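You operate a simulated robot arm through the tools that you are given. There is no shell and no other tool. Be economical: measure what you need, move in short steps, check, and stop when the job is done.

You are at the controls of a simulated robot arm. One attempt, no reset.

Task
Fetch the steel shim with the smallest size on its label from the blue-legged bench top and set it on top of the small grey spool.

It is judged by the outcome, as a careful person would: the job done as asked, and still so three seconds after it is handed in. It fails if anything else is knocked over, pushed out of place, dropped, spilled or broken.

Robot
A 7-joint arm with a two-finger parallel gripper, fixed in place. Base frame: the origin is at the foot of the arm, x ahead of it, y to its left, z up; the work surface is at about z = 0. Readings come in cm, rad, newtons and seconds.
With the tool pointing down near the work surface it reaches from about 24 to 62 cm from the base axis. Its first joint turns from -1.152 to 1.152 rad. Payload 2.6 kg.
The tool frame sits at the grasp point between the pads (the TCP): z along the fingers, y along the line on which they close. The tips reach 3 cm beyond it. The gripper opens to 9.4 cm. The fingers are 2.8 cm wide and 1 cm thick; the gripper's body (5 by 9.6 cm) begins 5.5 cm behind the TCP.
Orientation is that of the tool frame in the base frame, as a unit quaternion [w, x, y, z]. With the fingers straight down and closing along the base's y, the tool's x points along the base's -x, its y along +y and its z along -z.

Tools
- The arm moves only by the tool send_rows. Its argument "targets" is a list of rows, each a list of 4 numbers: the shift along the base's x, y, z in units of 100 mm (1.0 is 100 mm), then the turn about the base's z in units of 90 degrees (1.0 is 90 degrees). In form: [[tx, ty, tz, twist], ...]. A call has 1 to 8 rows; each row is the pose to reach, as a shift and turn from the pose commanded when the call began. "jaw" is the closure in counts, from 0 (fully open) to 255 (shut), set as the call begins (left out, the last holds). A call with a number of a shift or a turn outside -1 to 1 is refused whole. Rows are played at 5 a second. More than 5 cm and 0.15 rad between two rows, or a gripper value outside its range, and nothing of the call is played. A pose out of reach is approached as far as the arm can. The call stops where the force on the tool passes 40 N (or 10 N more than at its start, if that is more) or the arm is blocked; 0.2 s more then pass. The fingers move at their own pace (about 7.2 cm/s each) and stop on an object; they squeeze with about 37 N. The grip force told is the motor's: it shows also when the fingers shut on nothing. Time passes only in rows, and 0.2 s behind the last, so rows that repeat a pose let the fingers close. The reply holds the time, the measured pose of the TCP, the force on the tool along the base axes, the opening and the grip force, in the units named above and with some noise, and new pictures: "show" is both (left out), scene, wrist or none.
- Cameras (640 x 400 px; columns grow to the right, rows downward): "scene" is fixed at [4.96, 45.83, 56.99]; the picture's right is [-0.54, -0.84, 0.00], its down [-0.60, 0.38, -0.71] and it looks along [0.60, -0.38, -0.71] (base axes); focal length 317 px, centre (320, 200). "wrist" rides on the gripper at [7.6, 1.4, -10.2] in the tool frame; the picture's right is [-0.18, 0.98, 0.00], its down [-0.75, -0.14, -0.64] and it looks along [-0.63, -0.12, 0.77] (tool axes); focal length 243 px, centre (320, 200). There is no depth. A picture from a camera that has moved, and an enlarged one, comes with that camera's place and axes in the base frame and with its lens. The place of the scene camera against the robot may be out by one fixed shift of up to 2.5 cm in any direction.
- inspect(camera, box): a new picture of the part [left, top, right, bottom] of that camera's present view, enlarged. The clock stands still meanwhile.
- hand_in(): hands the job in; it is judged then, once.

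Go step by step. Nothing tells you positions but the pictures and the camera data: compare them with the known pose of the tool, close in by small moves and look again before you grip or let go. The budget is 90 turns and 200 pictures, counting those below and the enlarged ones. Unless the task says otherwise, let go and move clear before handing in, and close with one line.

The tools are called after "Emit:" by a JSON object that holds its "op" and its "data". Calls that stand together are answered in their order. send_rows: Moves the arm, as the interface text tells. Its arguments: {"type":"object","properties":{"targets":{"type":"array","items":{"type":"array","items":{"type":"number"}}},"jaw":{"type":"number"},"show":{"type":"string","enum":["both","scene","wrist","none"]}},"required":["targets"]} The other tools are called the same way: inspect (camera, box) takes an enlarged picture of a part of a camera's view; hand_in () hands the job in.

At the start:

```text
clock: 0.0
tool_pos: [42.35, 14.08, 24.74]
orientation: [0.0, 0.001, 1.0, 0.0]
ft_force: [0.8, -0.5, -0.3]
gripper_width: 9.39
grip_force: 0.0
```

scene: 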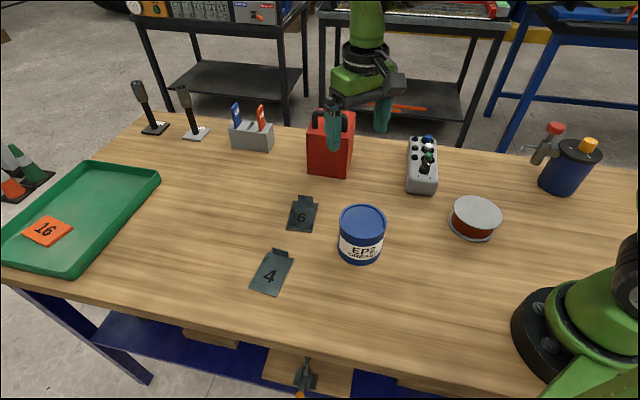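
wrist: 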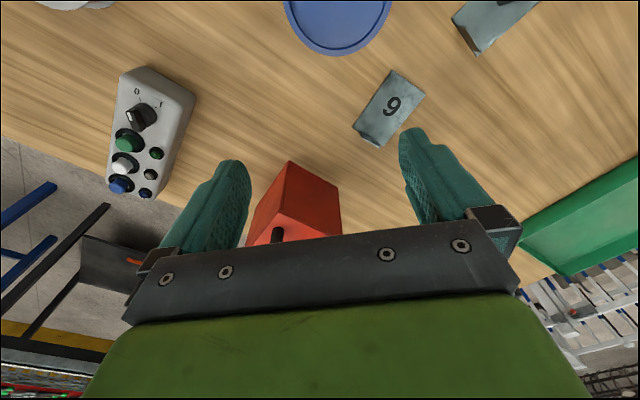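

I see two dark shims (4 and 6), an orange 16 in the tray, and a spool at the right. I'll enlarge them first.

Emit:
{"op": "inspect", "data": {"camera": "scene", "box": [230, 180, 390, 310]}}

Emit:
{"op": "inspect", "data": {"camera": "scene", "box": [400, 110, 620, 250]}}

Emit:
{"op": "inspect", "data": {"camera": "scene", "box": [0, 60, 280, 280]}}

Emit:
{"op": "inspect", "data": {"camera": "wrist", "box": [320, 0, 560, 150]}}

```text
3.08 times, centred on (310, 245) of scene
camera zoom: at [4.96, 45.83, 56.99], right [-0.54, -0.84, 0.0], down [-0.6, 0.38, -0.71], along [0.6, -0.38, -0.71], focal length 975 px, centre (351, 62)
```

zoom: 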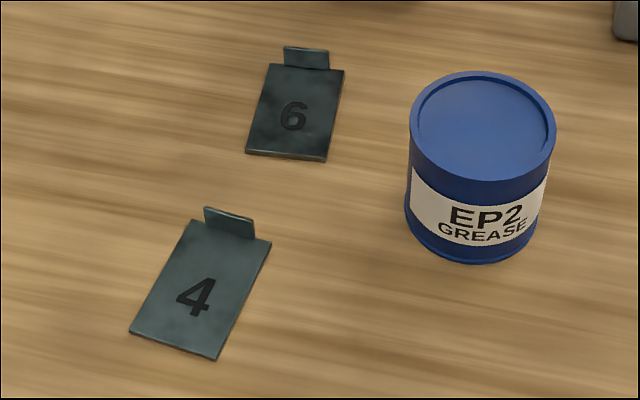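

```text
2.86 times, centred on (510, 180) of scene
camera zoom: at [4.96, 45.83, 56.99], right [-0.54, -0.84, 0.0], down [-0.6, 0.38, -0.71], along [0.6, -0.38, -0.71], focal length 905 px, centre (-223, 257)
```

zoom: 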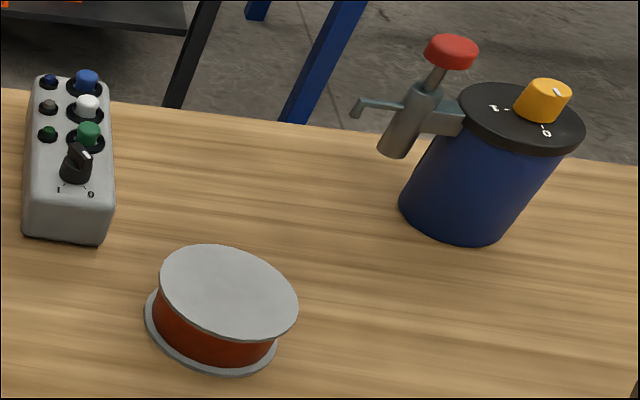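

```text
1.82 times, centred on (140, 170) of scene
camera zoom: at [4.96, 45.83, 56.99], right [-0.54, -0.84, 0.0], down [-0.6, 0.38, -0.71], along [0.6, -0.38, -0.71], focal length 576 px, centre (647, 254)
```

zoom: 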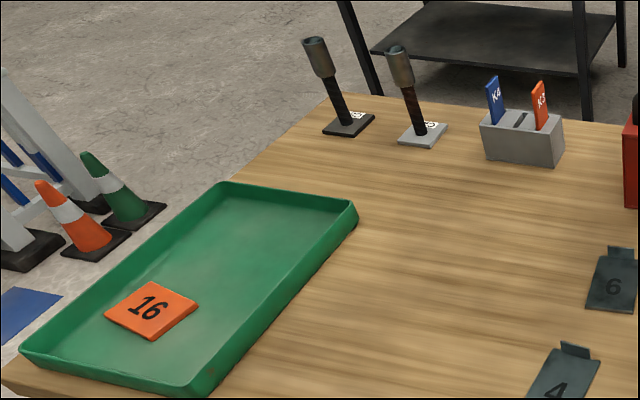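

```text
2.67 times, centred on (440, 75) of wrist
camera zoom: at [34.51, 15.36, 35.0], right [0.18, 0.98, 0.0], down [0.75, -0.14, 0.64], along [0.63, -0.12, -0.77], focal length 647 px, centre (0, 533)
```

zoom: 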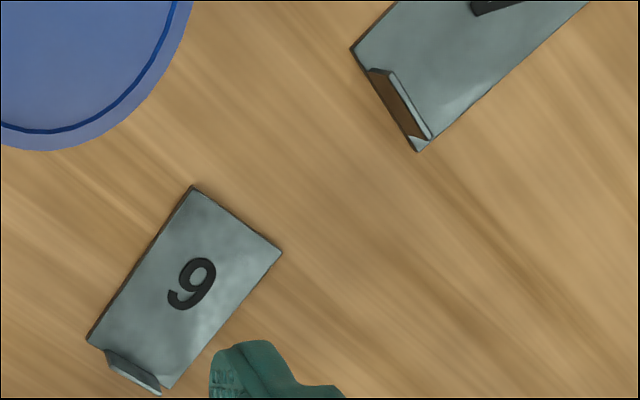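

The steel shims are 4 and 6 (the orange 16 is not steel), so the target is 4. It is near (40.5, 35), with its upright tab near (43.5, 31.5); the spool is near (27, -11). I'll move to a view pose with the fingers turned to close on the tab.

Emit:
{"op": "send_rows", "data": {"targets": [[-0.05, 0.3, 0, 0.088], [-0.1, 0.6, 0, 0.176], [-0.15, 0.9, -0.1, 0.264], [-0.2, 1.0, -0.3, 0.352], [-0.2, 1.0, -0.4, 0.44], [-0.2, 1.0, -0.5, 0.44]], "jaw": 0}}

```text
clock: 1.4
tool_pos: [40.29, 24.0, 19.74]
orientation: [0.001, -0.34, 0.94, 0.0]
ft_force: [-0.5, 0.4, 0.5]
gripper_width: 9.39
grip_force: 0.1
camera wrist: at [33.36, 20.13, 29.99], right [-0.49, 0.87, 0.0], down [0.67, 0.37, 0.64], along [0.56, 0.31, -0.77], focal length 243 px, centre (320, 200)
```

scene: 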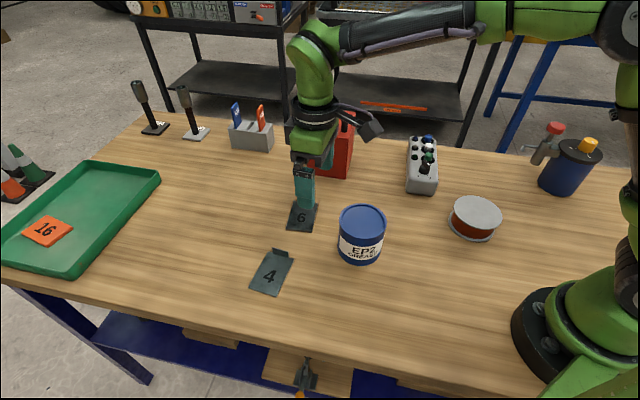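
wrist: 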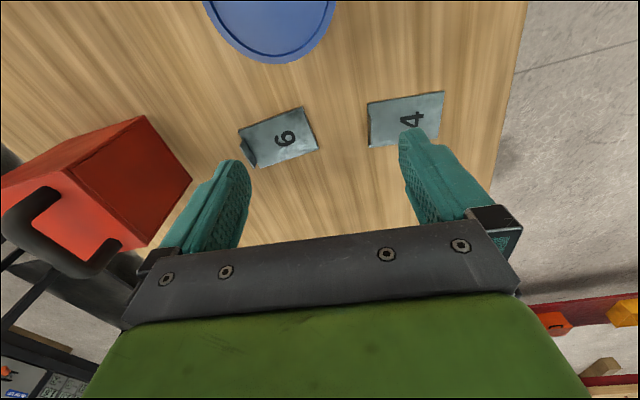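

From the wrist view the tab edge midpoint is about (41.5, 31.6) at a yaw of roughly 38°. I'll move above it and lower partway.

Emit:
{"op": "send_rows", "data": {"targets": [[0.06, 0.38, 0, -0.01], [0.12, 0.76, -0.3, -0.02], [0.12, 0.76, -0.7, -0.02], [0.12, 0.76, -0.9, -0.02]]}}

Emit:
{"op": "inspect", "data": {"camera": "wrist", "box": [200, 50, 460, 220]}}

Emit:
{"op": "inspect", "data": {"camera": "scene", "box": [220, 180, 380, 310]}}

```text
clock: 2.4
tool_pos: [41.47, 31.7, 10.63]
orientation: [0.0, -0.323, 0.946, 0.001]
ft_force: [1.3, 0.2, 0.2]
gripper_width: 9.38
grip_force: 0.1
camera wrist: at [34.48, 27.96, 20.93], right [-0.46, 0.89, 0.0], down [0.68, 0.35, 0.64], along [0.57, 0.29, -0.77], focal length 243 px, centre (320, 200)
```

scene: 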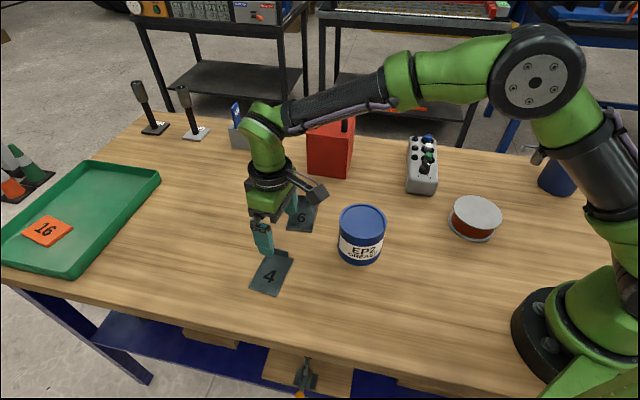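
wrist: 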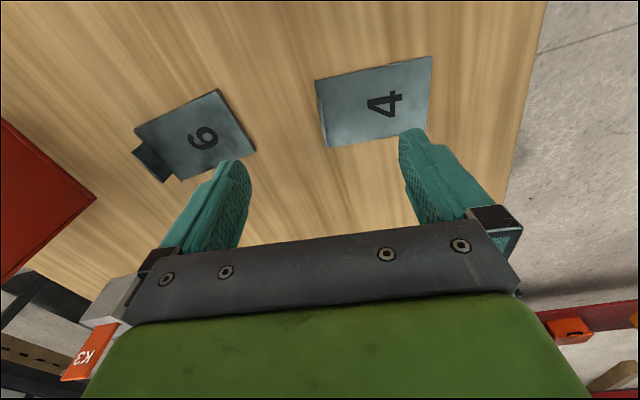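

```text
2.35 times, centred on (330, 135) of wrist
camera zoom: at [34.48, 27.96, 20.93], right [-0.46, 0.89, 0.0], down [0.68, 0.35, 0.64], along [0.57, 0.29, -0.77], focal length 571 px, centre (296, 353)
```

zoom: 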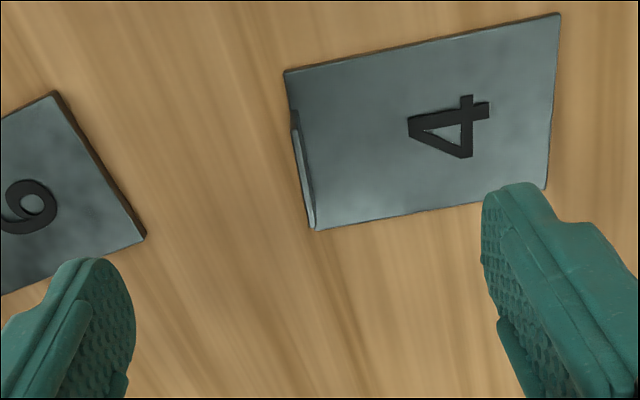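

```text
3.08 times, centred on (300, 245) of scene
camera zoom: at [4.96, 45.83, 56.99], right [-0.54, -0.84, 0.0], down [-0.6, 0.38, -0.71], along [0.6, -0.38, -0.71], focal length 975 px, centre (382, 62)
```

zoom: 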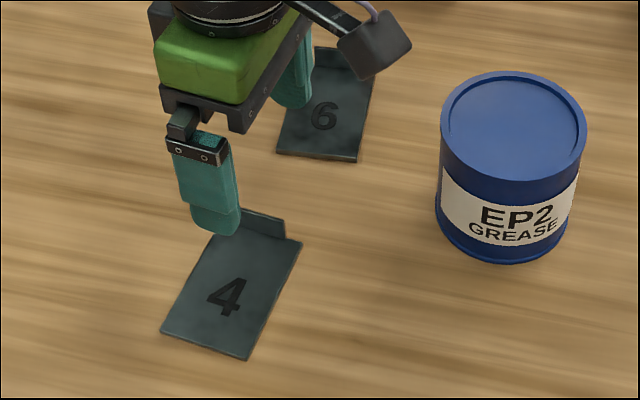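

The tool is centred on the tab (edge midpoint 41.4, 31.7; yaw agrees), so I'll go down until the tips are just above the plate.

Emit:
{"op": "send_rows", "data": {"targets": [[0, 0, -0.3, 0.005], [0, 0, -0.5, 0.005], [0, 0, -0.6, 0.005], [0, 0, -0.68, 0.005], [0, 0, -0.68, 0.005]]}}

Emit:
{"op": "inspect", "data": {"camera": "wrist", "box": [200, 50, 460, 220]}}

Emit:
{"op": "inspect", "data": {"camera": "scene", "box": [230, 200, 330, 300]}}

```text
clock: 3.6
tool_pos: [41.51, 31.69, 3.92]
orientation: [-0.001, -0.328, 0.945, -0.001]
ft_force: [0.1, -1.1, -0.7]
gripper_width: 9.39
grip_force: 0.1
camera wrist: at [34.46, 27.93, 14.19], right [-0.46, 0.89, 0.0], down [0.68, 0.36, 0.64], along [0.57, 0.3, -0.77], focal length 243 px, centre (320, 200)
```

scene: 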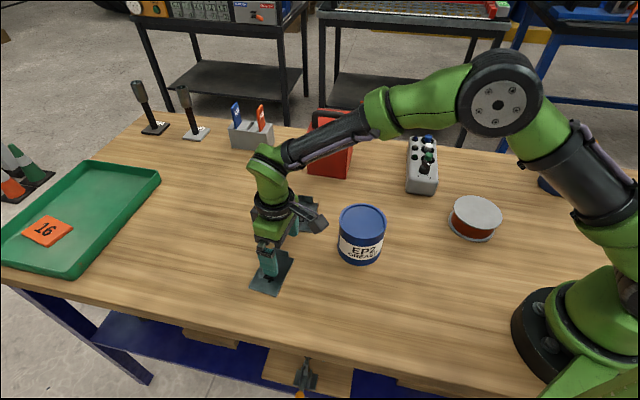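
wrist: 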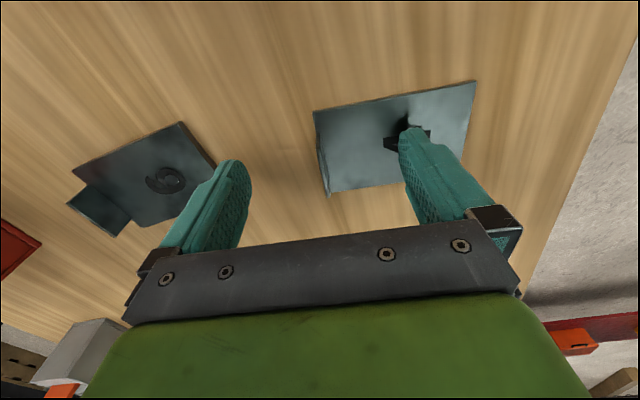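

```text
2.35 times, centred on (330, 135) of wrist
camera zoom: at [34.46, 27.93, 14.19], right [-0.46, 0.89, 0.0], down [0.68, 0.36, 0.64], along [0.57, 0.3, -0.77], focal length 571 px, centre (296, 353)
```

zoom: 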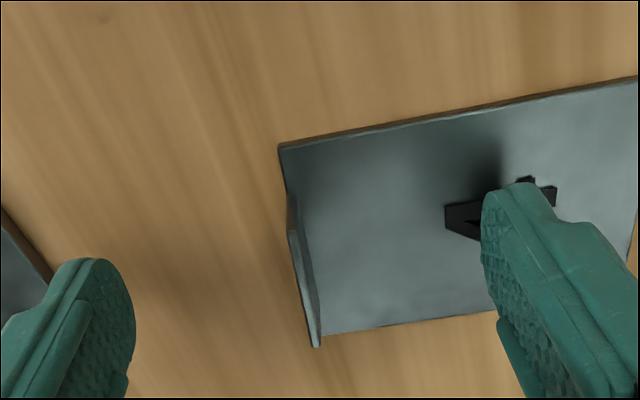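

```text
4.00 times, centred on (280, 250) of scene
camera zoom: at [4.96, 45.83, 56.99], right [-0.54, -0.84, 0.0], down [-0.6, 0.38, -0.71], along [0.6, -0.38, -0.71], focal length 1267 px, centre (480, 0)
```

zoom: 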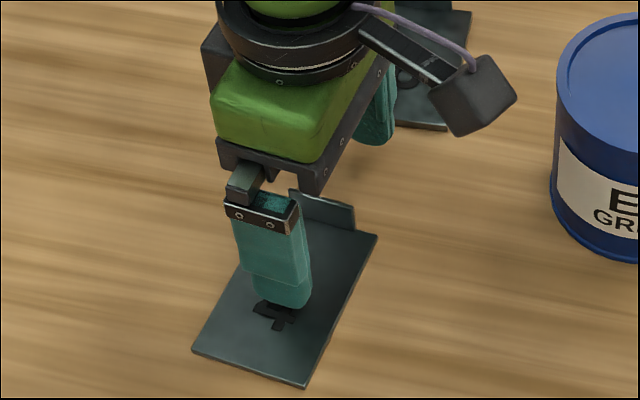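

The tab sits midway between the fingers. I'll go down 2 mm more and close.

Emit:
{"op": "send_rows", "data": {"targets": [[0, 0, -0.025, 0], [0, 0, -0.025, 0], [0, 0, -0.025, 0], [0, 0, -0.025, 0], [0, 0, -0.025, 0], [0, 0, -0.025, 0]], "jaw": 255}}

Emit:
{"op": "inspect", "data": {"camera": "wrist", "box": [200, 50, 460, 220]}}

```text
clock: 5.0
tool_pos: [41.43, 31.67, 3.82]
orientation: [0.0, -0.327, 0.945, 0.0]
ft_force: [-0.2, 0.0, 0.4]
gripper_width: 0.23
grip_force: 37.1
camera wrist: at [34.49, 27.92, 13.96], right [-0.46, 0.89, 0.0], down [0.68, 0.35, 0.64], along [0.57, 0.3, -0.77], focal length 243 px, centre (320, 200)
```

scene: 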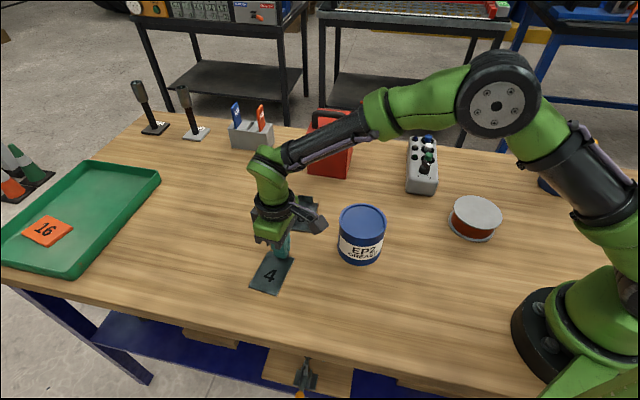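
wrist: 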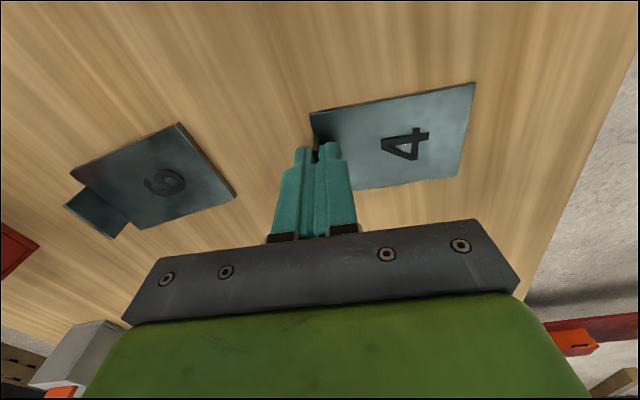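

```text
2.35 times, centred on (330, 135) of wrist
camera zoom: at [34.49, 27.92, 13.96], right [-0.46, 0.89, 0.0], down [0.68, 0.35, 0.64], along [0.57, 0.3, -0.77], focal length 571 px, centre (296, 353)
```

zoom: 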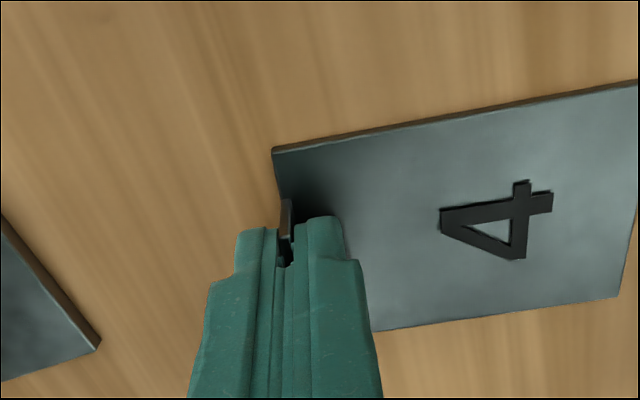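

The tab is gripped (opening 0.23 cm). I'll lift gently and check that the shim stays level.

Emit:
{"op": "send_rows", "data": {"targets": [[0, 0, 0.05, 0], [0, 0, 0.15, 0], [0, 0, 0.35, 0], [0, 0, 0.6, 0], [0, 0, 0.9, 0], [0, 0, 1.0, 0]]}}

Emit:
{"op": "inspect", "data": {"camera": "scene", "box": [200, 150, 360, 280]}}

```text
clock: 6.4
tool_pos: [41.41, 31.67, 13.68]
orientation: [0.0, -0.328, 0.945, 0.001]
ft_force: [-0.2, -0.1, -0.1]
gripper_width: 0.0
grip_force: 32.9
camera wrist: at [34.46, 27.92, 23.98], right [-0.46, 0.89, 0.0], down [0.68, 0.36, 0.64], along [0.57, 0.3, -0.77], focal length 243 px, centre (320, 200)
```

scene: 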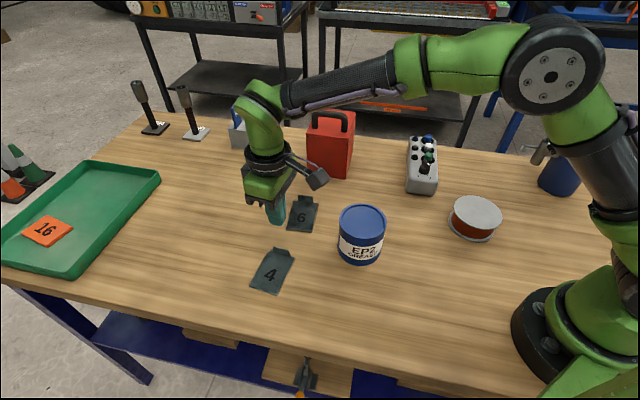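
wrist: 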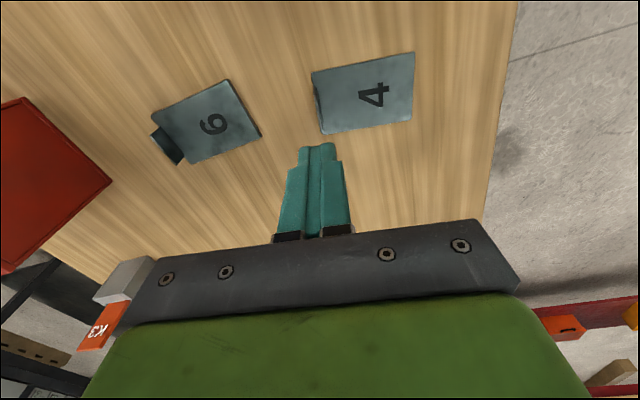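

```text
3.08 times, centred on (280, 215) of scene
camera zoom: at [4.96, 45.83, 56.99], right [-0.54, -0.84, 0.0], down [-0.6, 0.38, -0.71], along [0.6, -0.38, -0.71], focal length 975 px, centre (443, 154)
```

zoom: 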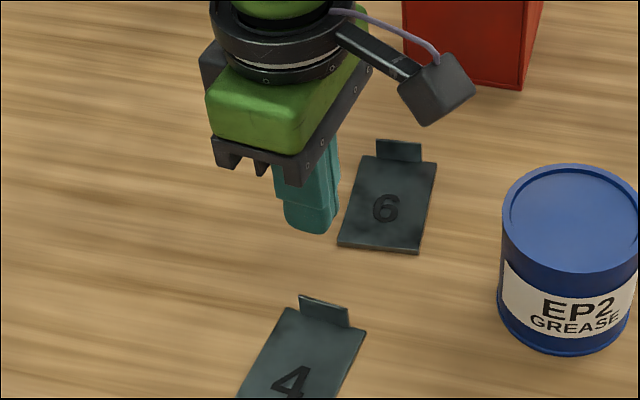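

The tab slipped out and the shim still lies where it was, so the bite was too shallow. I'll open, re-measure the tab and take it deeper.

Emit:
{"op": "send_rows", "data": {"targets": [[0, 0, -0.2, 0], [0, 0, -0.4, 0], [0, 0, -0.4, 0], [0, 0, -0.4, 0]], "jaw": 0}}

Emit:
{"op": "inspect", "data": {"camera": "wrist", "box": [260, 60, 460, 185]}}

Emit:
{"op": "inspect", "data": {"camera": "scene", "box": [240, 235, 310, 300]}}

```text
clock: 7.4
tool_pos: [41.42, 31.66, 9.71]
orientation: [-0.001, -0.327, 0.945, 0.001]
ft_force: [1.1, -1.2, -0.1]
gripper_width: 9.4
grip_force: 0.1
camera wrist: at [34.46, 27.91, 19.95], right [-0.46, 0.89, 0.0], down [0.68, 0.35, 0.64], along [0.57, 0.3, -0.77], focal length 243 px, centre (320, 200)
```

scene: 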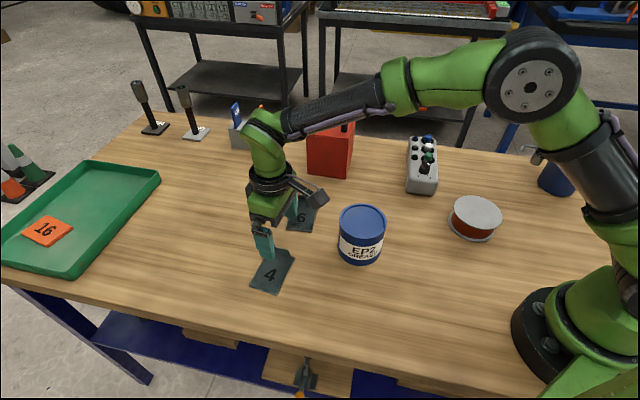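
wrist: 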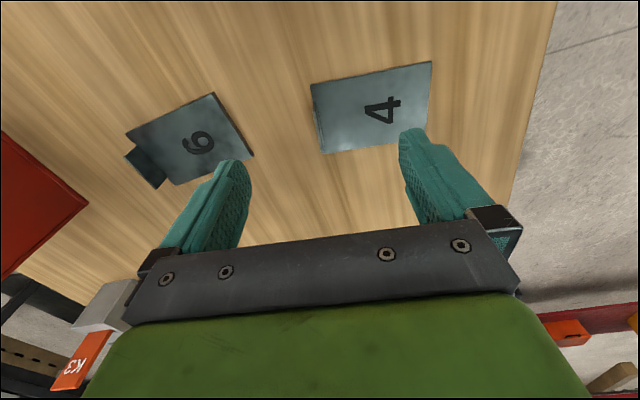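

```text
3.20 times, centred on (360, 122) of wrist
camera zoom: at [34.46, 27.91, 19.95], right [-0.46, 0.89, 0.0], down [0.68, 0.35, 0.64], along [0.57, 0.3, -0.77], focal length 776 px, centre (192, 448)
```

zoom: 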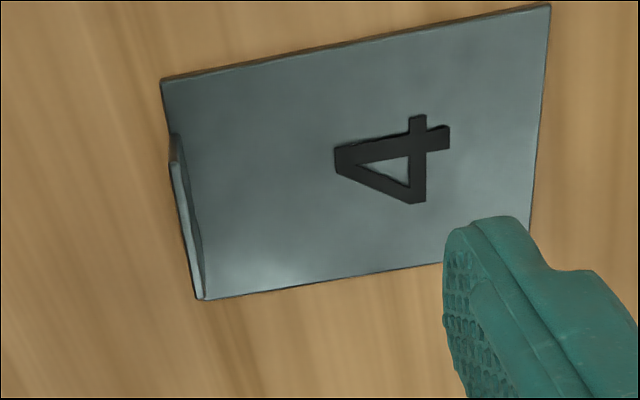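

```text
6.15 times, centred on (275, 268) of scene
camera zoom: at [4.96, 45.83, 56.99], right [-0.54, -0.84, 0.0], down [-0.6, 0.38, -0.71], along [0.6, -0.38, -0.71], focal length 1949 px, centre (597, -215)
```

zoom: 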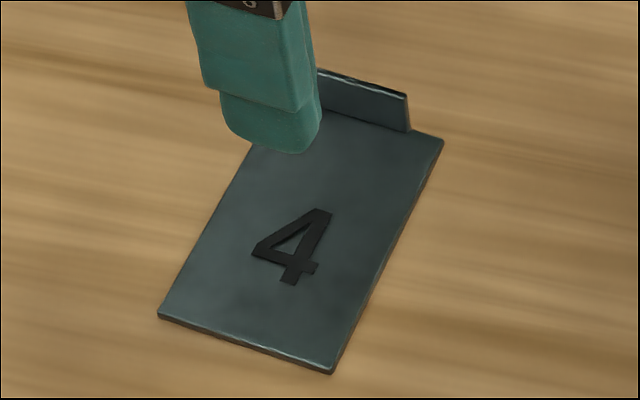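

The tab stands about 1.8 cm high on a plate about 0.35 cm thick. I'll go down until the tips nearly touch the plate.

Emit:
{"op": "send_rows", "data": {"targets": [[0, 0, -0.3, 0], [0, 0, -0.5, 0], [0, 0, -0.58, 0], [0, 0, -0.6, 0], [0, 0, -0.615, 0], [0, 0, -0.615, 0]], "show": "none"}}

Emit:
{"op": "inspect", "data": {"camera": "scene", "box": [240, 220, 320, 300]}}

```text
clock: 8.8
tool_pos: [41.45, 31.63, 3.61]
orientation: [0.001, -0.327, 0.945, 0.0]
ft_force: [0.6, 1.0, -0.6]
gripper_width: 9.41
grip_force: 0.1
```

```text
5.00 times, centred on (280, 260) of scene
camera zoom: at [4.96, 45.83, 56.99], right [-0.54, -0.84, 0.0], down [-0.6, 0.38, -0.71], along [0.6, -0.38, -0.71], focal length 1584 px, centre (520, -100)
```

zoom: 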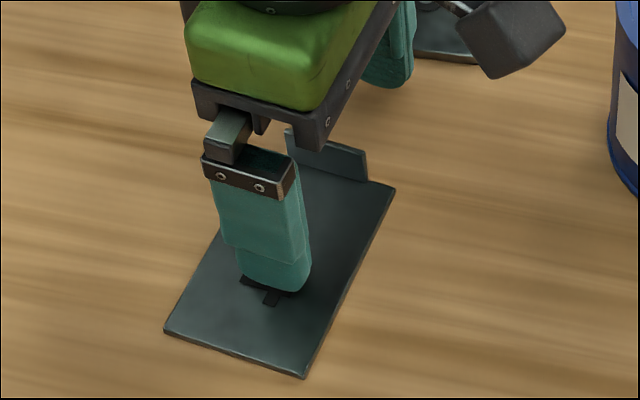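

No contact yet, so I'll probe down in millimetre steps.

Emit:
{"op": "send_rows", "data": {"targets": [[0, 0, -0.01, 0], [0, 0, -0.01, 0], [0, 0, -0.02, 0], [0, 0, -0.02, 0]], "show": "none"}}

Emit:
{"op": "inspect", "data": {"camera": "wrist", "box": [200, 50, 460, 220]}}

```text
clock: 9.8
tool_pos: [41.47, 31.69, 3.4]
orientation: [0.001, -0.327, 0.945, 0.0]
ft_force: [-1.3, -1.0, 2.7]
gripper_width: 9.37
grip_force: 0.1
```

```text
2.35 times, centred on (330, 135) of wrist
camera zoom: at [34.47, 27.94, 13.61], right [-0.46, 0.89, 0.0], down [0.68, 0.35, 0.64], along [0.57, 0.3, -0.77], focal length 571 px, centre (296, 353)
```

zoom: 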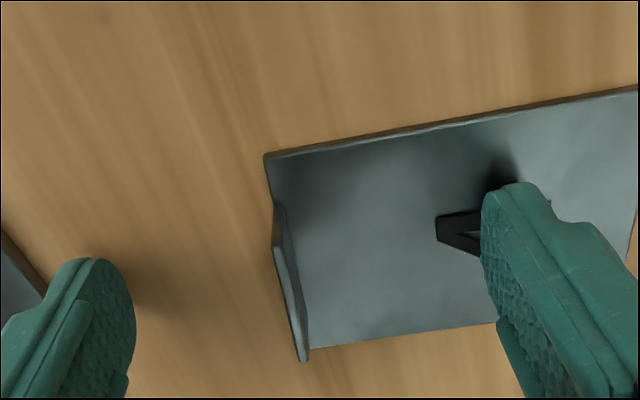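

The tips just touch the plate (2.7 N). I'll rise 1 mm, close, and lift slowly by 1 cm.

Emit:
{"op": "send_rows", "data": {"targets": [[0, 0, 0.008, 0], [0, 0, 0.008, 0], [0, 0, 0.008, 0], [0, 0, 0.008, 0], [0, 0, 0.008, 0], [0, 0, 0.008, 0]], "jaw": 255, "show": "none"}}

Emit:
{"op": "send_rows", "data": {"targets": [[0, 0, 0.02, 0], [0, 0, 0.04, 0], [0, 0, 0.06, 0], [0, 0, 0.08, 0], [0, 0, 0.1, 0], [0, 0, 0.1, 0]], "show": "none"}}

Emit:
{"op": "inspect", "data": {"camera": "scene", "box": [240, 220, 320, 300]}}

Emit:
{"op": "inspect", "data": {"camera": "wrist", "box": [200, 50, 460, 220]}}

```text
clock: 11.2
tool_pos: [41.5, 31.59, 3.37]
orientation: [0.0, -0.328, 0.945, 0.0]
ft_force: [-0.6, -0.6, -1.1]
gripper_width: 0.21
grip_force: 36.8
```

```text
clock: 12.6
tool_pos: [41.48, 31.65, 4.5]
orientation: [0.0, -0.328, 0.945, 0.0]
ft_force: [-0.5, 0.5, -2.6]
gripper_width: 0.22
grip_force: 37.0
```

```text
5.00 times, centred on (280, 260) of scene
camera zoom: at [4.96, 45.83, 56.99], right [-0.54, -0.84, 0.0], down [-0.6, 0.38, -0.71], along [0.6, -0.38, -0.71], focal length 1584 px, centre (520, -100)
```

zoom: 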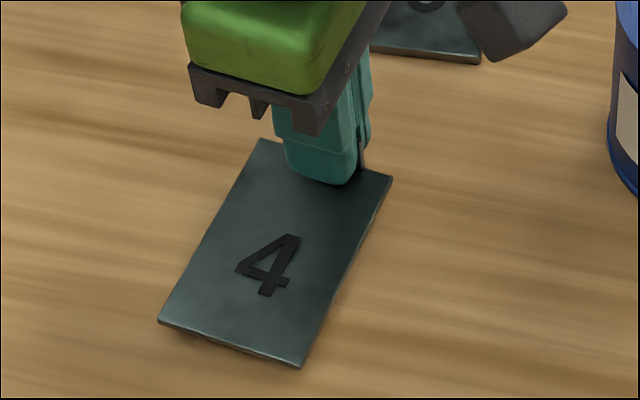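

```text
2.35 times, centred on (330, 135) of wrist
camera zoom: at [34.45, 27.91, 14.68], right [-0.46, 0.89, 0.0], down [0.68, 0.36, 0.64], along [0.57, 0.3, -0.77], focal length 571 px, centre (296, 353)
```

zoom: 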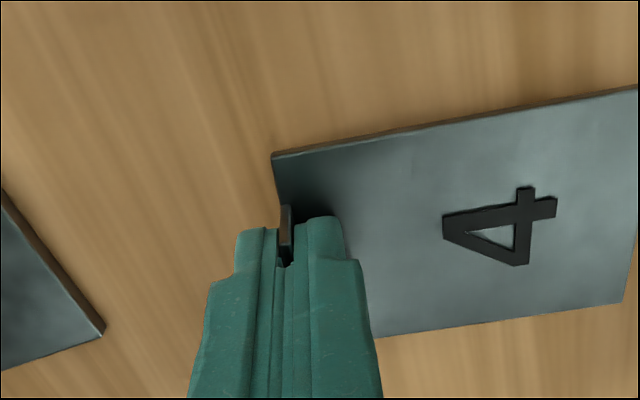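

It seems to be lifting, perhaps with the far end low. I'll hold a second to see whether it creeps.

Emit:
{"op": "send_rows", "data": {"targets": [[0, 0, 0.02, 0], [0, 0, 0.05, 0], [0, 0, 0.08, 0], [0, 0, 0.1, 0], [0, 0, 0.1, 0], [0, 0, 0.1, 0], [0, 0, 0.1, 0]], "show": "none"}}

Emit:
{"op": "inspect", "data": {"camera": "scene", "box": [240, 220, 320, 300]}}

Emit:
{"op": "inspect", "data": {"camera": "wrist", "box": [200, 50, 460, 220]}}

```text
clock: 14.2
tool_pos: [41.58, 31.65, 5.41]
orientation: [0.001, -0.327, 0.945, 0.0]
ft_force: [-0.3, 0.6, -1.8]
gripper_width: 0.24
grip_force: 36.9
```

```text
5.00 times, centred on (280, 260) of scene
camera zoom: at [4.96, 45.83, 56.99], right [-0.54, -0.84, 0.0], down [-0.6, 0.38, -0.71], along [0.6, -0.38, -0.71], focal length 1584 px, centre (520, -100)
```

zoom: 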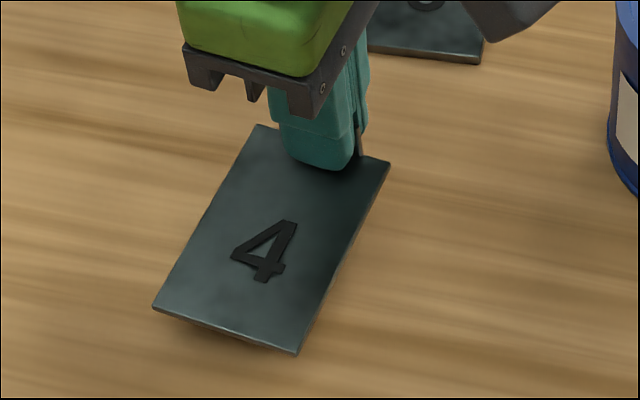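

```text
2.35 times, centred on (330, 135) of wrist
camera zoom: at [34.46, 27.95, 15.68], right [-0.46, 0.89, 0.0], down [0.68, 0.35, 0.64], along [0.57, 0.3, -0.77], focal length 571 px, centre (296, 353)
```

zoom: 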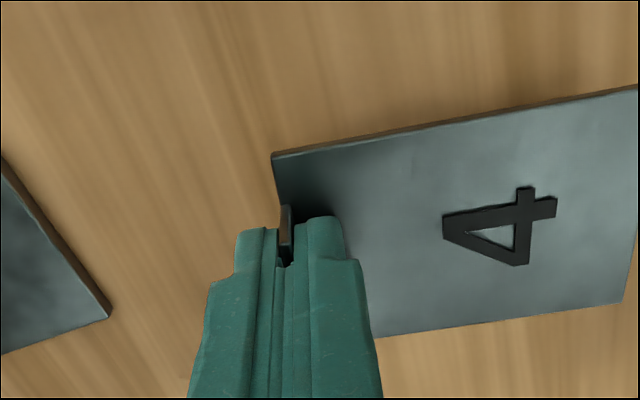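

The shim is airborne, level and fixed in the fingers; the earlier slip came with a faster lift, so I'll keep moving gently. Raising further.

Emit:
{"op": "send_rows", "data": {"targets": [[0, 0, 0.03, 0], [0, 0, 0.09, 0], [0, 0, 0.18, 0], [0, 0, 0.28, 0], [0, 0, 0.38, 0], [0, 0, 0.47, 0], [0, 0, 0.53, 0], [0, 0, 0.55, 0]], "show": "none"}}

Emit:
{"op": "send_rows", "data": {"targets": [[0, 0, 0.04, 0], [0, 0, 0.13, 0], [0, 0, 0.25, 0], [0, 0, 0.4, 0], [0, 0, 0.55, 0], [0, 0, 0.67, 0], [0, 0, 0.76, 0], [0, 0, 0.8, 0]]}}

```text
clock: 16.0
tool_pos: [41.52, 31.51, 10.95]
orientation: [0.0, -0.328, 0.945, 0.0]
ft_force: [0.2, 0.7, -1.8]
gripper_width: 0.25
grip_force: 37.4
```

```text
clock: 17.8
tool_pos: [41.58, 31.66, 18.95]
orientation: [0.0, -0.328, 0.945, 0.0]
ft_force: [0.0, 0.7, -1.2]
gripper_width: 0.24
grip_force: 37.0
camera wrist: at [34.48, 27.94, 29.18], right [-0.46, 0.89, 0.0], down [0.68, 0.36, 0.64], along [0.57, 0.3, -0.77], focal length 243 px, centre (320, 200)
```

scene: 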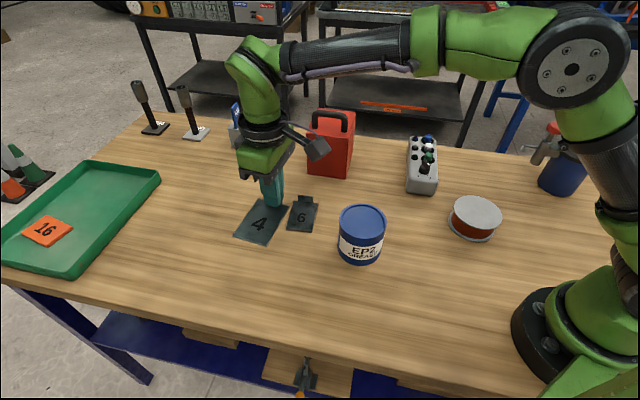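
wrist: 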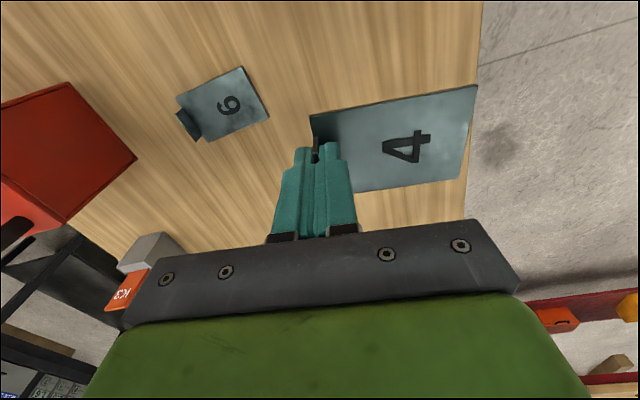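

Grip is firm. The spool is near (25, -11) after correcting the scene camera's shift; I'll carry the shim that way smoothly.

Emit:
{"op": "send_rows", "data": {"targets": [[-0.01, -0.04, 0, 0], [-0.04, -0.14, 0, -0.01], [-0.08, -0.3, 0, -0.02], [-0.13, -0.49, 0, -0.035], [-0.18, -0.69, 0, -0.05], [-0.23, -0.87, 0, -0.065], [-0.27, -1.0, 0, -0.075], [-0.27, -1.0, 0, -0.08]], "show": "none"}}

Emit:
{"op": "send_rows", "data": {"targets": [[-0.01, -0.04, 0, 0], [-0.04, -0.14, 0, -0.01], [-0.08, -0.3, 0, -0.02], [-0.13, -0.49, 0, -0.035], [-0.18, -0.69, 0, -0.05], [-0.23, -0.87, 0, -0.065], [-0.27, -1.0, 0, -0.075], [-0.27, -1.0, 0, -0.08]]}}

```text
clock: 19.6
tool_pos: [38.8, 21.61, 18.93]
orientation: [0.0, -0.267, 0.964, 0.0]
ft_force: [-0.1, -0.1, -1.5]
gripper_width: 0.23
grip_force: 37.0
```

```text
clock: 21.4
tool_pos: [36.09, 11.62, 18.97]
orientation: [0.0, -0.207, 0.978, 0.001]
ft_force: [0.5, -0.5, -2.3]
gripper_width: 0.22
grip_force: 37.0
camera wrist: at [28.41, 9.71, 29.19], right [-0.23, 0.97, 0.0], down [0.75, 0.17, 0.64], along [0.63, 0.15, -0.77], focal length 243 px, centre (320, 200)
```

scene: 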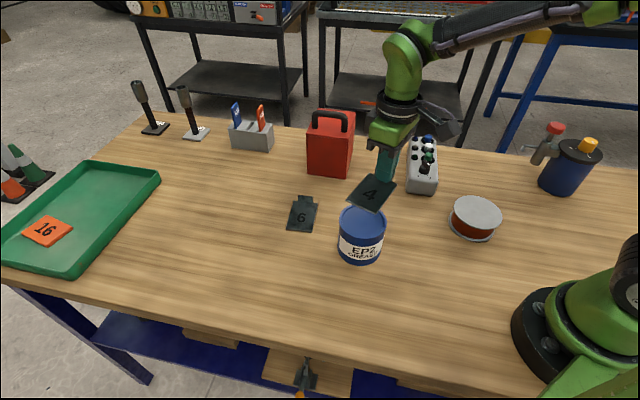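
wrist: 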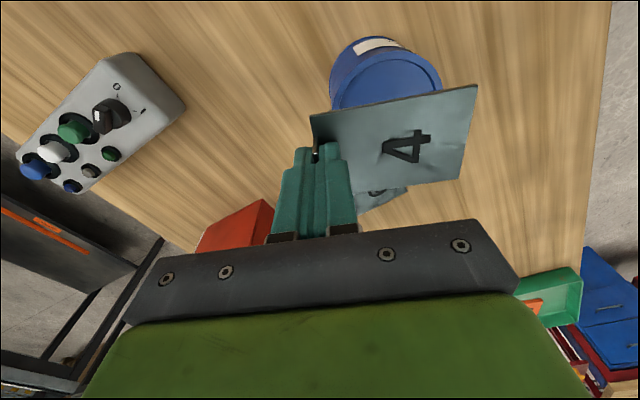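

All is well; I'll carry on toward the spool.

Emit:
{"op": "send_rows", "data": {"targets": [[-0.01, -0.04, 0, 0], [-0.04, -0.14, 0, -0.01], [-0.08, -0.3, 0, -0.02], [-0.13, -0.49, 0, -0.035], [-0.18, -0.69, 0, -0.05], [-0.23, -0.87, 0, -0.065], [-0.27, -1.0, 0, -0.075], [-0.27, -1.0, 0, -0.08]]}}

```text
clock: 23.2
tool_pos: [33.42, 1.64, 18.92]
orientation: [0.001, -0.144, 0.99, 0.0]
ft_force: [-0.1, -0.5, -2.6]
gripper_width: 0.25
grip_force: 36.6
camera wrist: at [25.56, 0.74, 29.17], right [-0.11, 0.99, 0.0], down [0.76, 0.08, 0.64], along [0.64, 0.07, -0.77], focal length 243 px, centre (320, 200)
```

scene: 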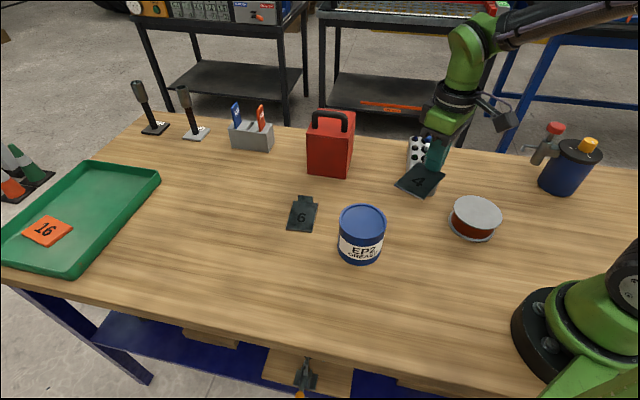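
wrist: 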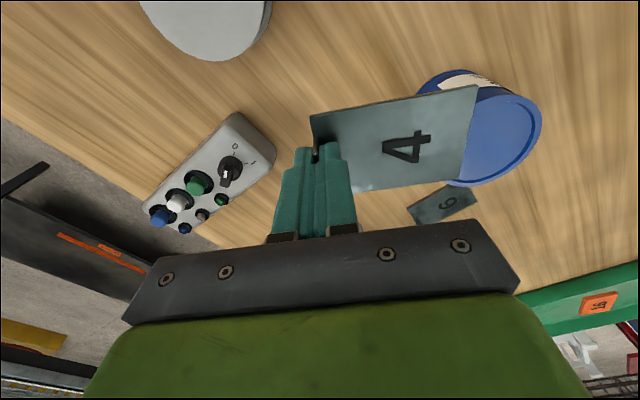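

The spool appears in the wrist view near (26.7, -8.7). I'll move on so it comes fully into view.

Emit:
{"op": "send_rows", "data": {"targets": [[-0.01, -0.04, 0, 0], [-0.05, -0.14, 0, -0.01], [-0.1, -0.3, 0, -0.02], [-0.17, -0.49, 0, -0.03], [-0.24, -0.69, 0, -0.04], [-0.3, -0.87, 0, -0.05], [-0.34, -1.0, 0, -0.05], [-0.34, -1.0, 0, -0.05]]}}

```text
clock: 25.0
tool_pos: [30.03, -8.39, 18.93]
orientation: [0.001, -0.105, 0.994, 0.0]
ft_force: [0.5, 0.7, -1.2]
gripper_width: 0.23
grip_force: 37.2
camera wrist: at [22.08, -8.69, 29.1], right [-0.03, 1.0, 0.0], down [0.77, 0.02, 0.64], along [0.64, 0.02, -0.77], focal length 243 px, centre (320, 200)
```

scene: 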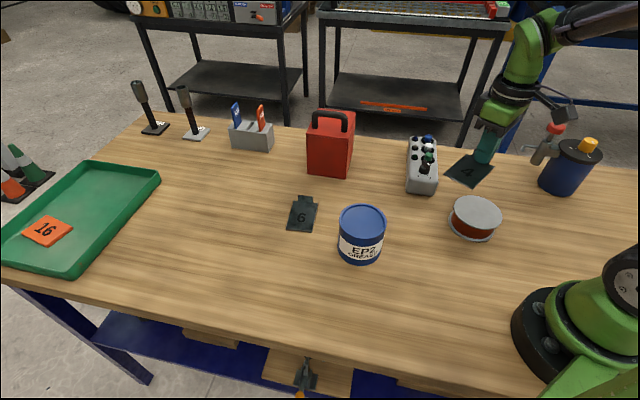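
wrist: 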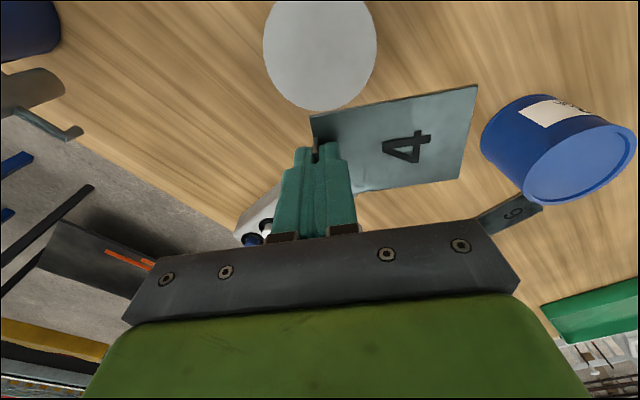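

Spool top is centred near (25.7, -8.6), about 10 cm across; the shim's centre is offset (-0.9, +4.4) from the TCP. I'll go to TCP (26.65, -13.0), somewhat lower, and check.

Emit:
{"op": "send_rows", "data": {"targets": [[-0.02, -0.03, 0, 0], [-0.08, -0.1, -0.02, 0], [-0.16, -0.21, -0.08, 0], [-0.24, -0.32, -0.18, 0], [-0.3, -0.41, -0.28, 0], [-0.34, -0.46, -0.36, 0], [-0.34, -0.46, -0.4, 0], [-0.34, -0.46, -0.4, 0]]}}

Emit:
{"op": "inspect", "data": {"camera": "scene", "box": [420, 150, 540, 250]}}

```text
clock: 26.8
tool_pos: [26.53, -12.99, 14.98]
orientation: [0.0, -0.105, 0.994, 0.0]
ft_force: [0.7, -0.8, -1.8]
gripper_width: 0.23
grip_force: 36.9
camera wrist: at [18.67, -13.29, 25.12], right [-0.03, 1.0, 0.0], down [0.77, 0.02, 0.64], along [0.64, 0.02, -0.77], focal length 243 px, centre (320, 200)
```

scene: 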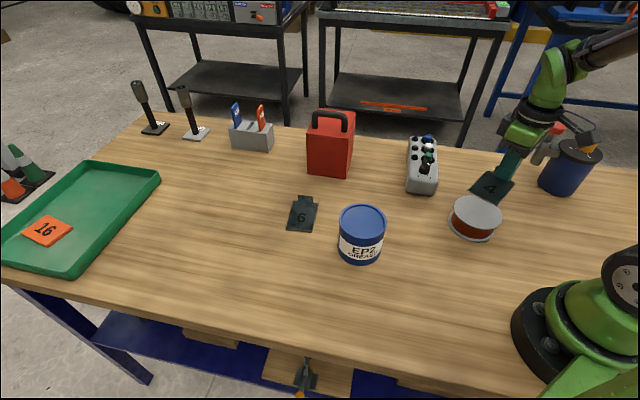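
wrist: 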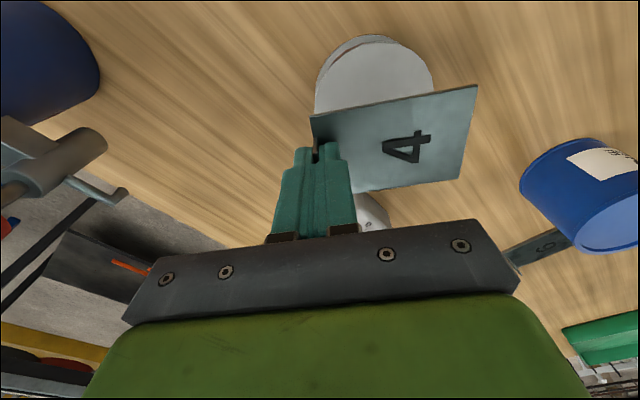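

```text
4.00 times, centred on (480, 200) of scene
camera zoom: at [4.96, 45.83, 56.99], right [-0.54, -0.84, 0.0], down [-0.6, 0.38, -0.71], along [0.6, -0.38, -0.71], focal length 1267 px, centre (-320, 200)
```

zoom: 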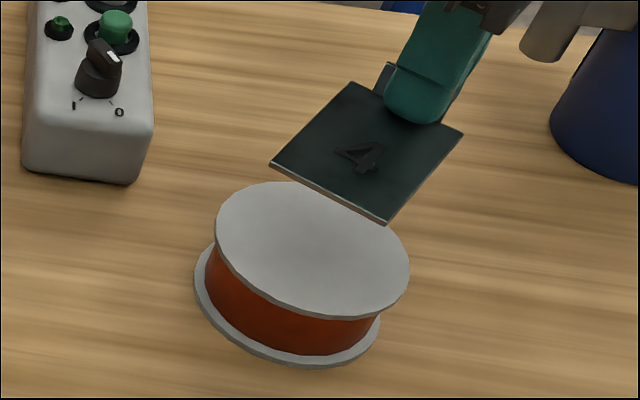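

Aligned: spool centre about (25.6, -8.75), shim centre about (25.6, -8.6). I'll lower to just above the spool.

Emit:
{"op": "send_rows", "data": {"targets": [[0, 0, -0.04, 0], [0, 0, -0.12, 0], [0, 0, -0.22, 0], [0, 0, -0.33, 0], [0, 0, -0.43, 0], [0, 0, -0.5, 0], [0, 0, -0.53, 0]]}}

Emit:
{"op": "inspect", "data": {"camera": "scene", "box": [420, 160, 540, 260]}}

```text
clock: 28.4
tool_pos: [26.52, -12.82, 9.59]
orientation: [0.0, -0.105, 0.994, 0.0]
ft_force: [1.1, 0.6, -1.5]
gripper_width: 0.24
grip_force: 37.0
camera wrist: at [18.69, -13.28, 19.87], right [-0.03, 1.0, 0.0], down [0.77, 0.02, 0.64], along [0.64, 0.02, -0.77], focal length 243 px, centre (320, 200)
```

scene: 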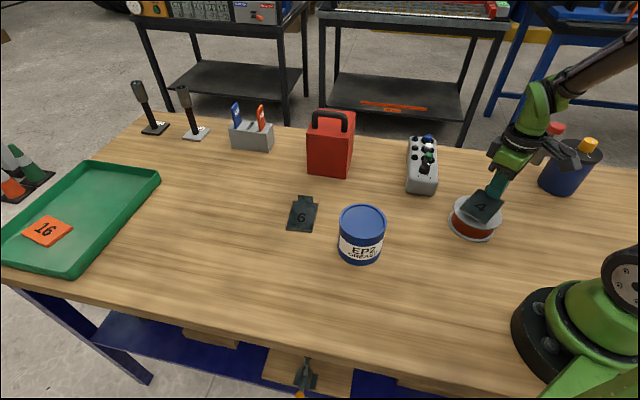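
wrist: 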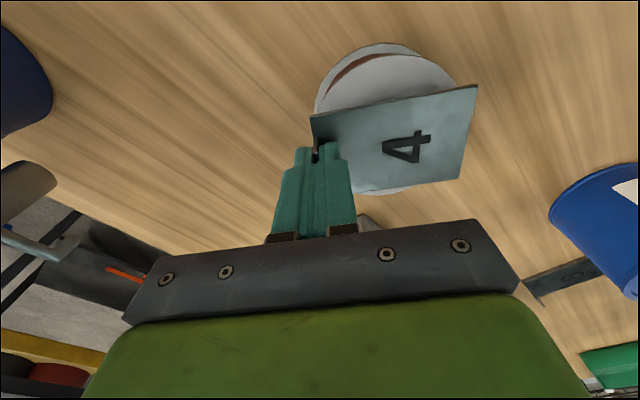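

```text
4.00 times, centred on (480, 210) of scene
camera zoom: at [4.96, 45.83, 56.99], right [-0.54, -0.84, 0.0], down [-0.6, 0.38, -0.71], along [0.6, -0.38, -0.71], focal length 1267 px, centre (-320, 160)
```

zoom: 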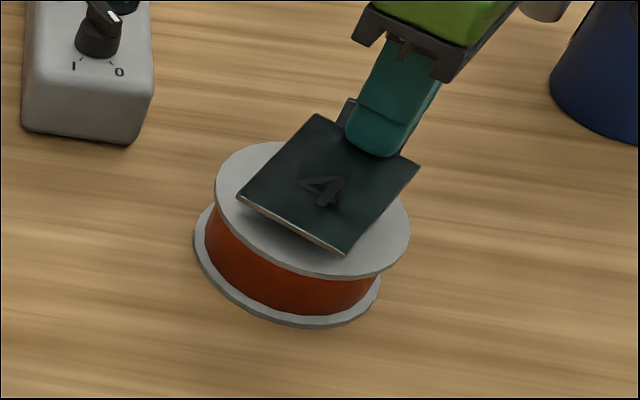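

The shim is well over the spool. I'll lower slowly, watching the force.

Emit:
{"op": "send_rows", "data": {"targets": [[0, 0, -0.03, 0], [0, 0, -0.06, 0], [0, 0, -0.09, 0], [0, 0, -0.11, 0], [0, 0, -0.11, 0]], "show": "none"}}

Emit:
{"op": "inspect", "data": {"camera": "scene", "box": [430, 170, 530, 250]}}

```text
clock: 29.6
tool_pos: [26.54, -12.99, 8.53]
orientation: [0.0, -0.106, 0.994, 0.001]
ft_force: [0.0, 0.0, -1.7]
gripper_width: 0.27
grip_force: 37.2
```

```text
5.00 times, centred on (480, 210) of scene
camera zoom: at [4.96, 45.83, 56.99], right [-0.54, -0.84, 0.0], down [-0.6, 0.38, -0.71], along [0.6, -0.38, -0.71], focal length 1584 px, centre (-480, 150)
```

zoom: 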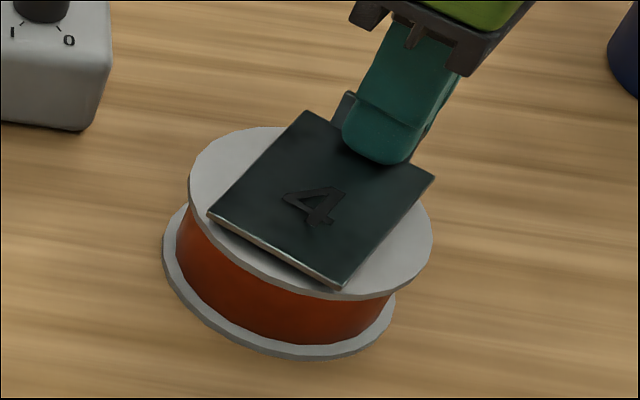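

Still clear of the flange by a little. I'll step down in small increments.

Emit:
{"op": "send_rows", "data": {"targets": [[0, 0, -0.015, 0], [0, 0, -0.03, 0], [0, 0, -0.04, 0], [0, 0, -0.04, 0]], "show": "none"}}

Emit:
{"op": "inspect", "data": {"camera": "scene", "box": [430, 170, 530, 250]}}

```text
clock: 30.6
tool_pos: [26.54, -13.03, 8.12]
orientation: [0.0, -0.106, 0.994, 0.0]
ft_force: [0.4, -0.4, -1.1]
gripper_width: 0.22
grip_force: 36.6
```

```text
5.00 times, centred on (480, 210) of scene
camera zoom: at [4.96, 45.83, 56.99], right [-0.54, -0.84, 0.0], down [-0.6, 0.38, -0.71], along [0.6, -0.38, -0.71], focal length 1584 px, centre (-480, 150)
```

zoom: 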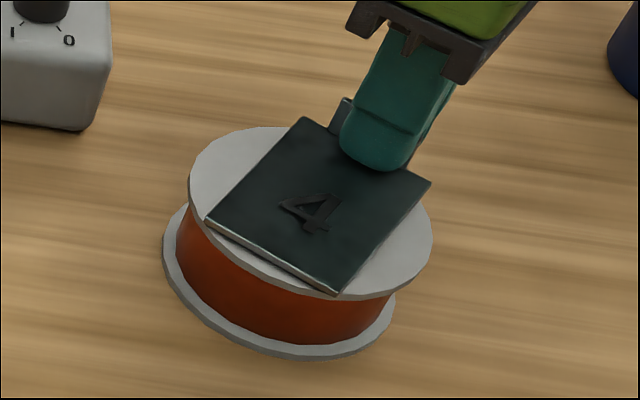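

Still no contact force; a few more small steps.

Emit:
{"op": "send_rows", "data": {"targets": [[0, 0, -0.01, 0], [0, 0, -0.02, 0], [0, 0, -0.03, 0], [0, 0, -0.03, 0]], "show": "none"}}

Emit:
{"op": "inspect", "data": {"camera": "scene", "box": [430, 170, 530, 250]}}

Emit:
{"op": "inspect", "data": {"camera": "wrist", "box": [260, 40, 500, 220]}}

```text
clock: 31.6
tool_pos: [26.57, -12.99, 7.94]
orientation: [0.002, -0.105, 0.994, 0.001]
ft_force: [-7.9, 3.7, 25.8]
gripper_width: 0.25
grip_force: 36.9
```

```text
5.00 times, centred on (480, 210) of scene
camera zoom: at [4.95, 45.84, 56.98], right [-0.54, -0.84, 0.0], down [-0.6, 0.38, -0.71], along [0.6, -0.38, -0.71], focal length 1584 px, centre (-480, 150)
```

zoom: 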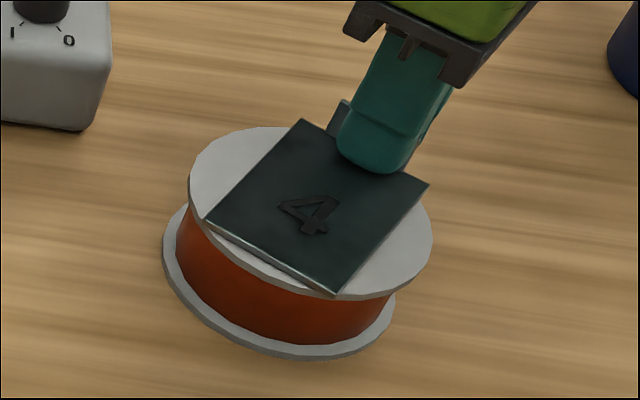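

```text
2.22 times, centred on (380, 130) of wrist
camera zoom: at [18.69, -13.28, 18.14], right [-0.03, 1.0, 0.0], down [0.77, 0.02, 0.64], along [0.64, 0.02, -0.77], focal length 539 px, centre (187, 356)
```

zoom: 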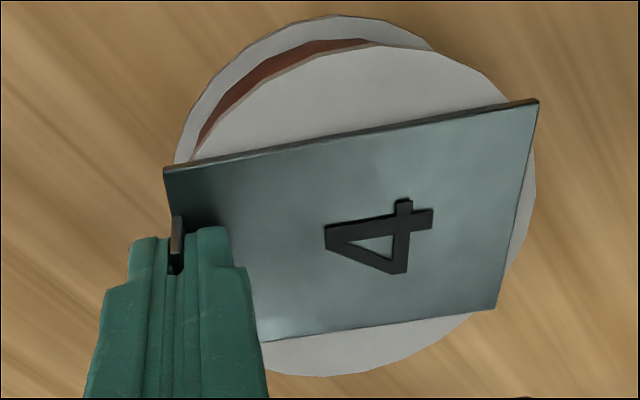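

Contact made (26 N), and the shim sits well centred on the flange. I'll ease off about 1 mm, then open.

Emit:
{"op": "send_rows", "data": {"targets": [[0, 0, 0.006, 0], [0, 0, 0.012, 0], [0, 0, 0.012, 0]], "show": "none"}}

```text
clock: 32.4
tool_pos: [26.64, -13.03, 7.83]
orientation: [0.0, -0.107, 0.994, 0.001]
ft_force: [0.2, 0.6, -1.0]
gripper_width: 0.21
grip_force: 36.4
```

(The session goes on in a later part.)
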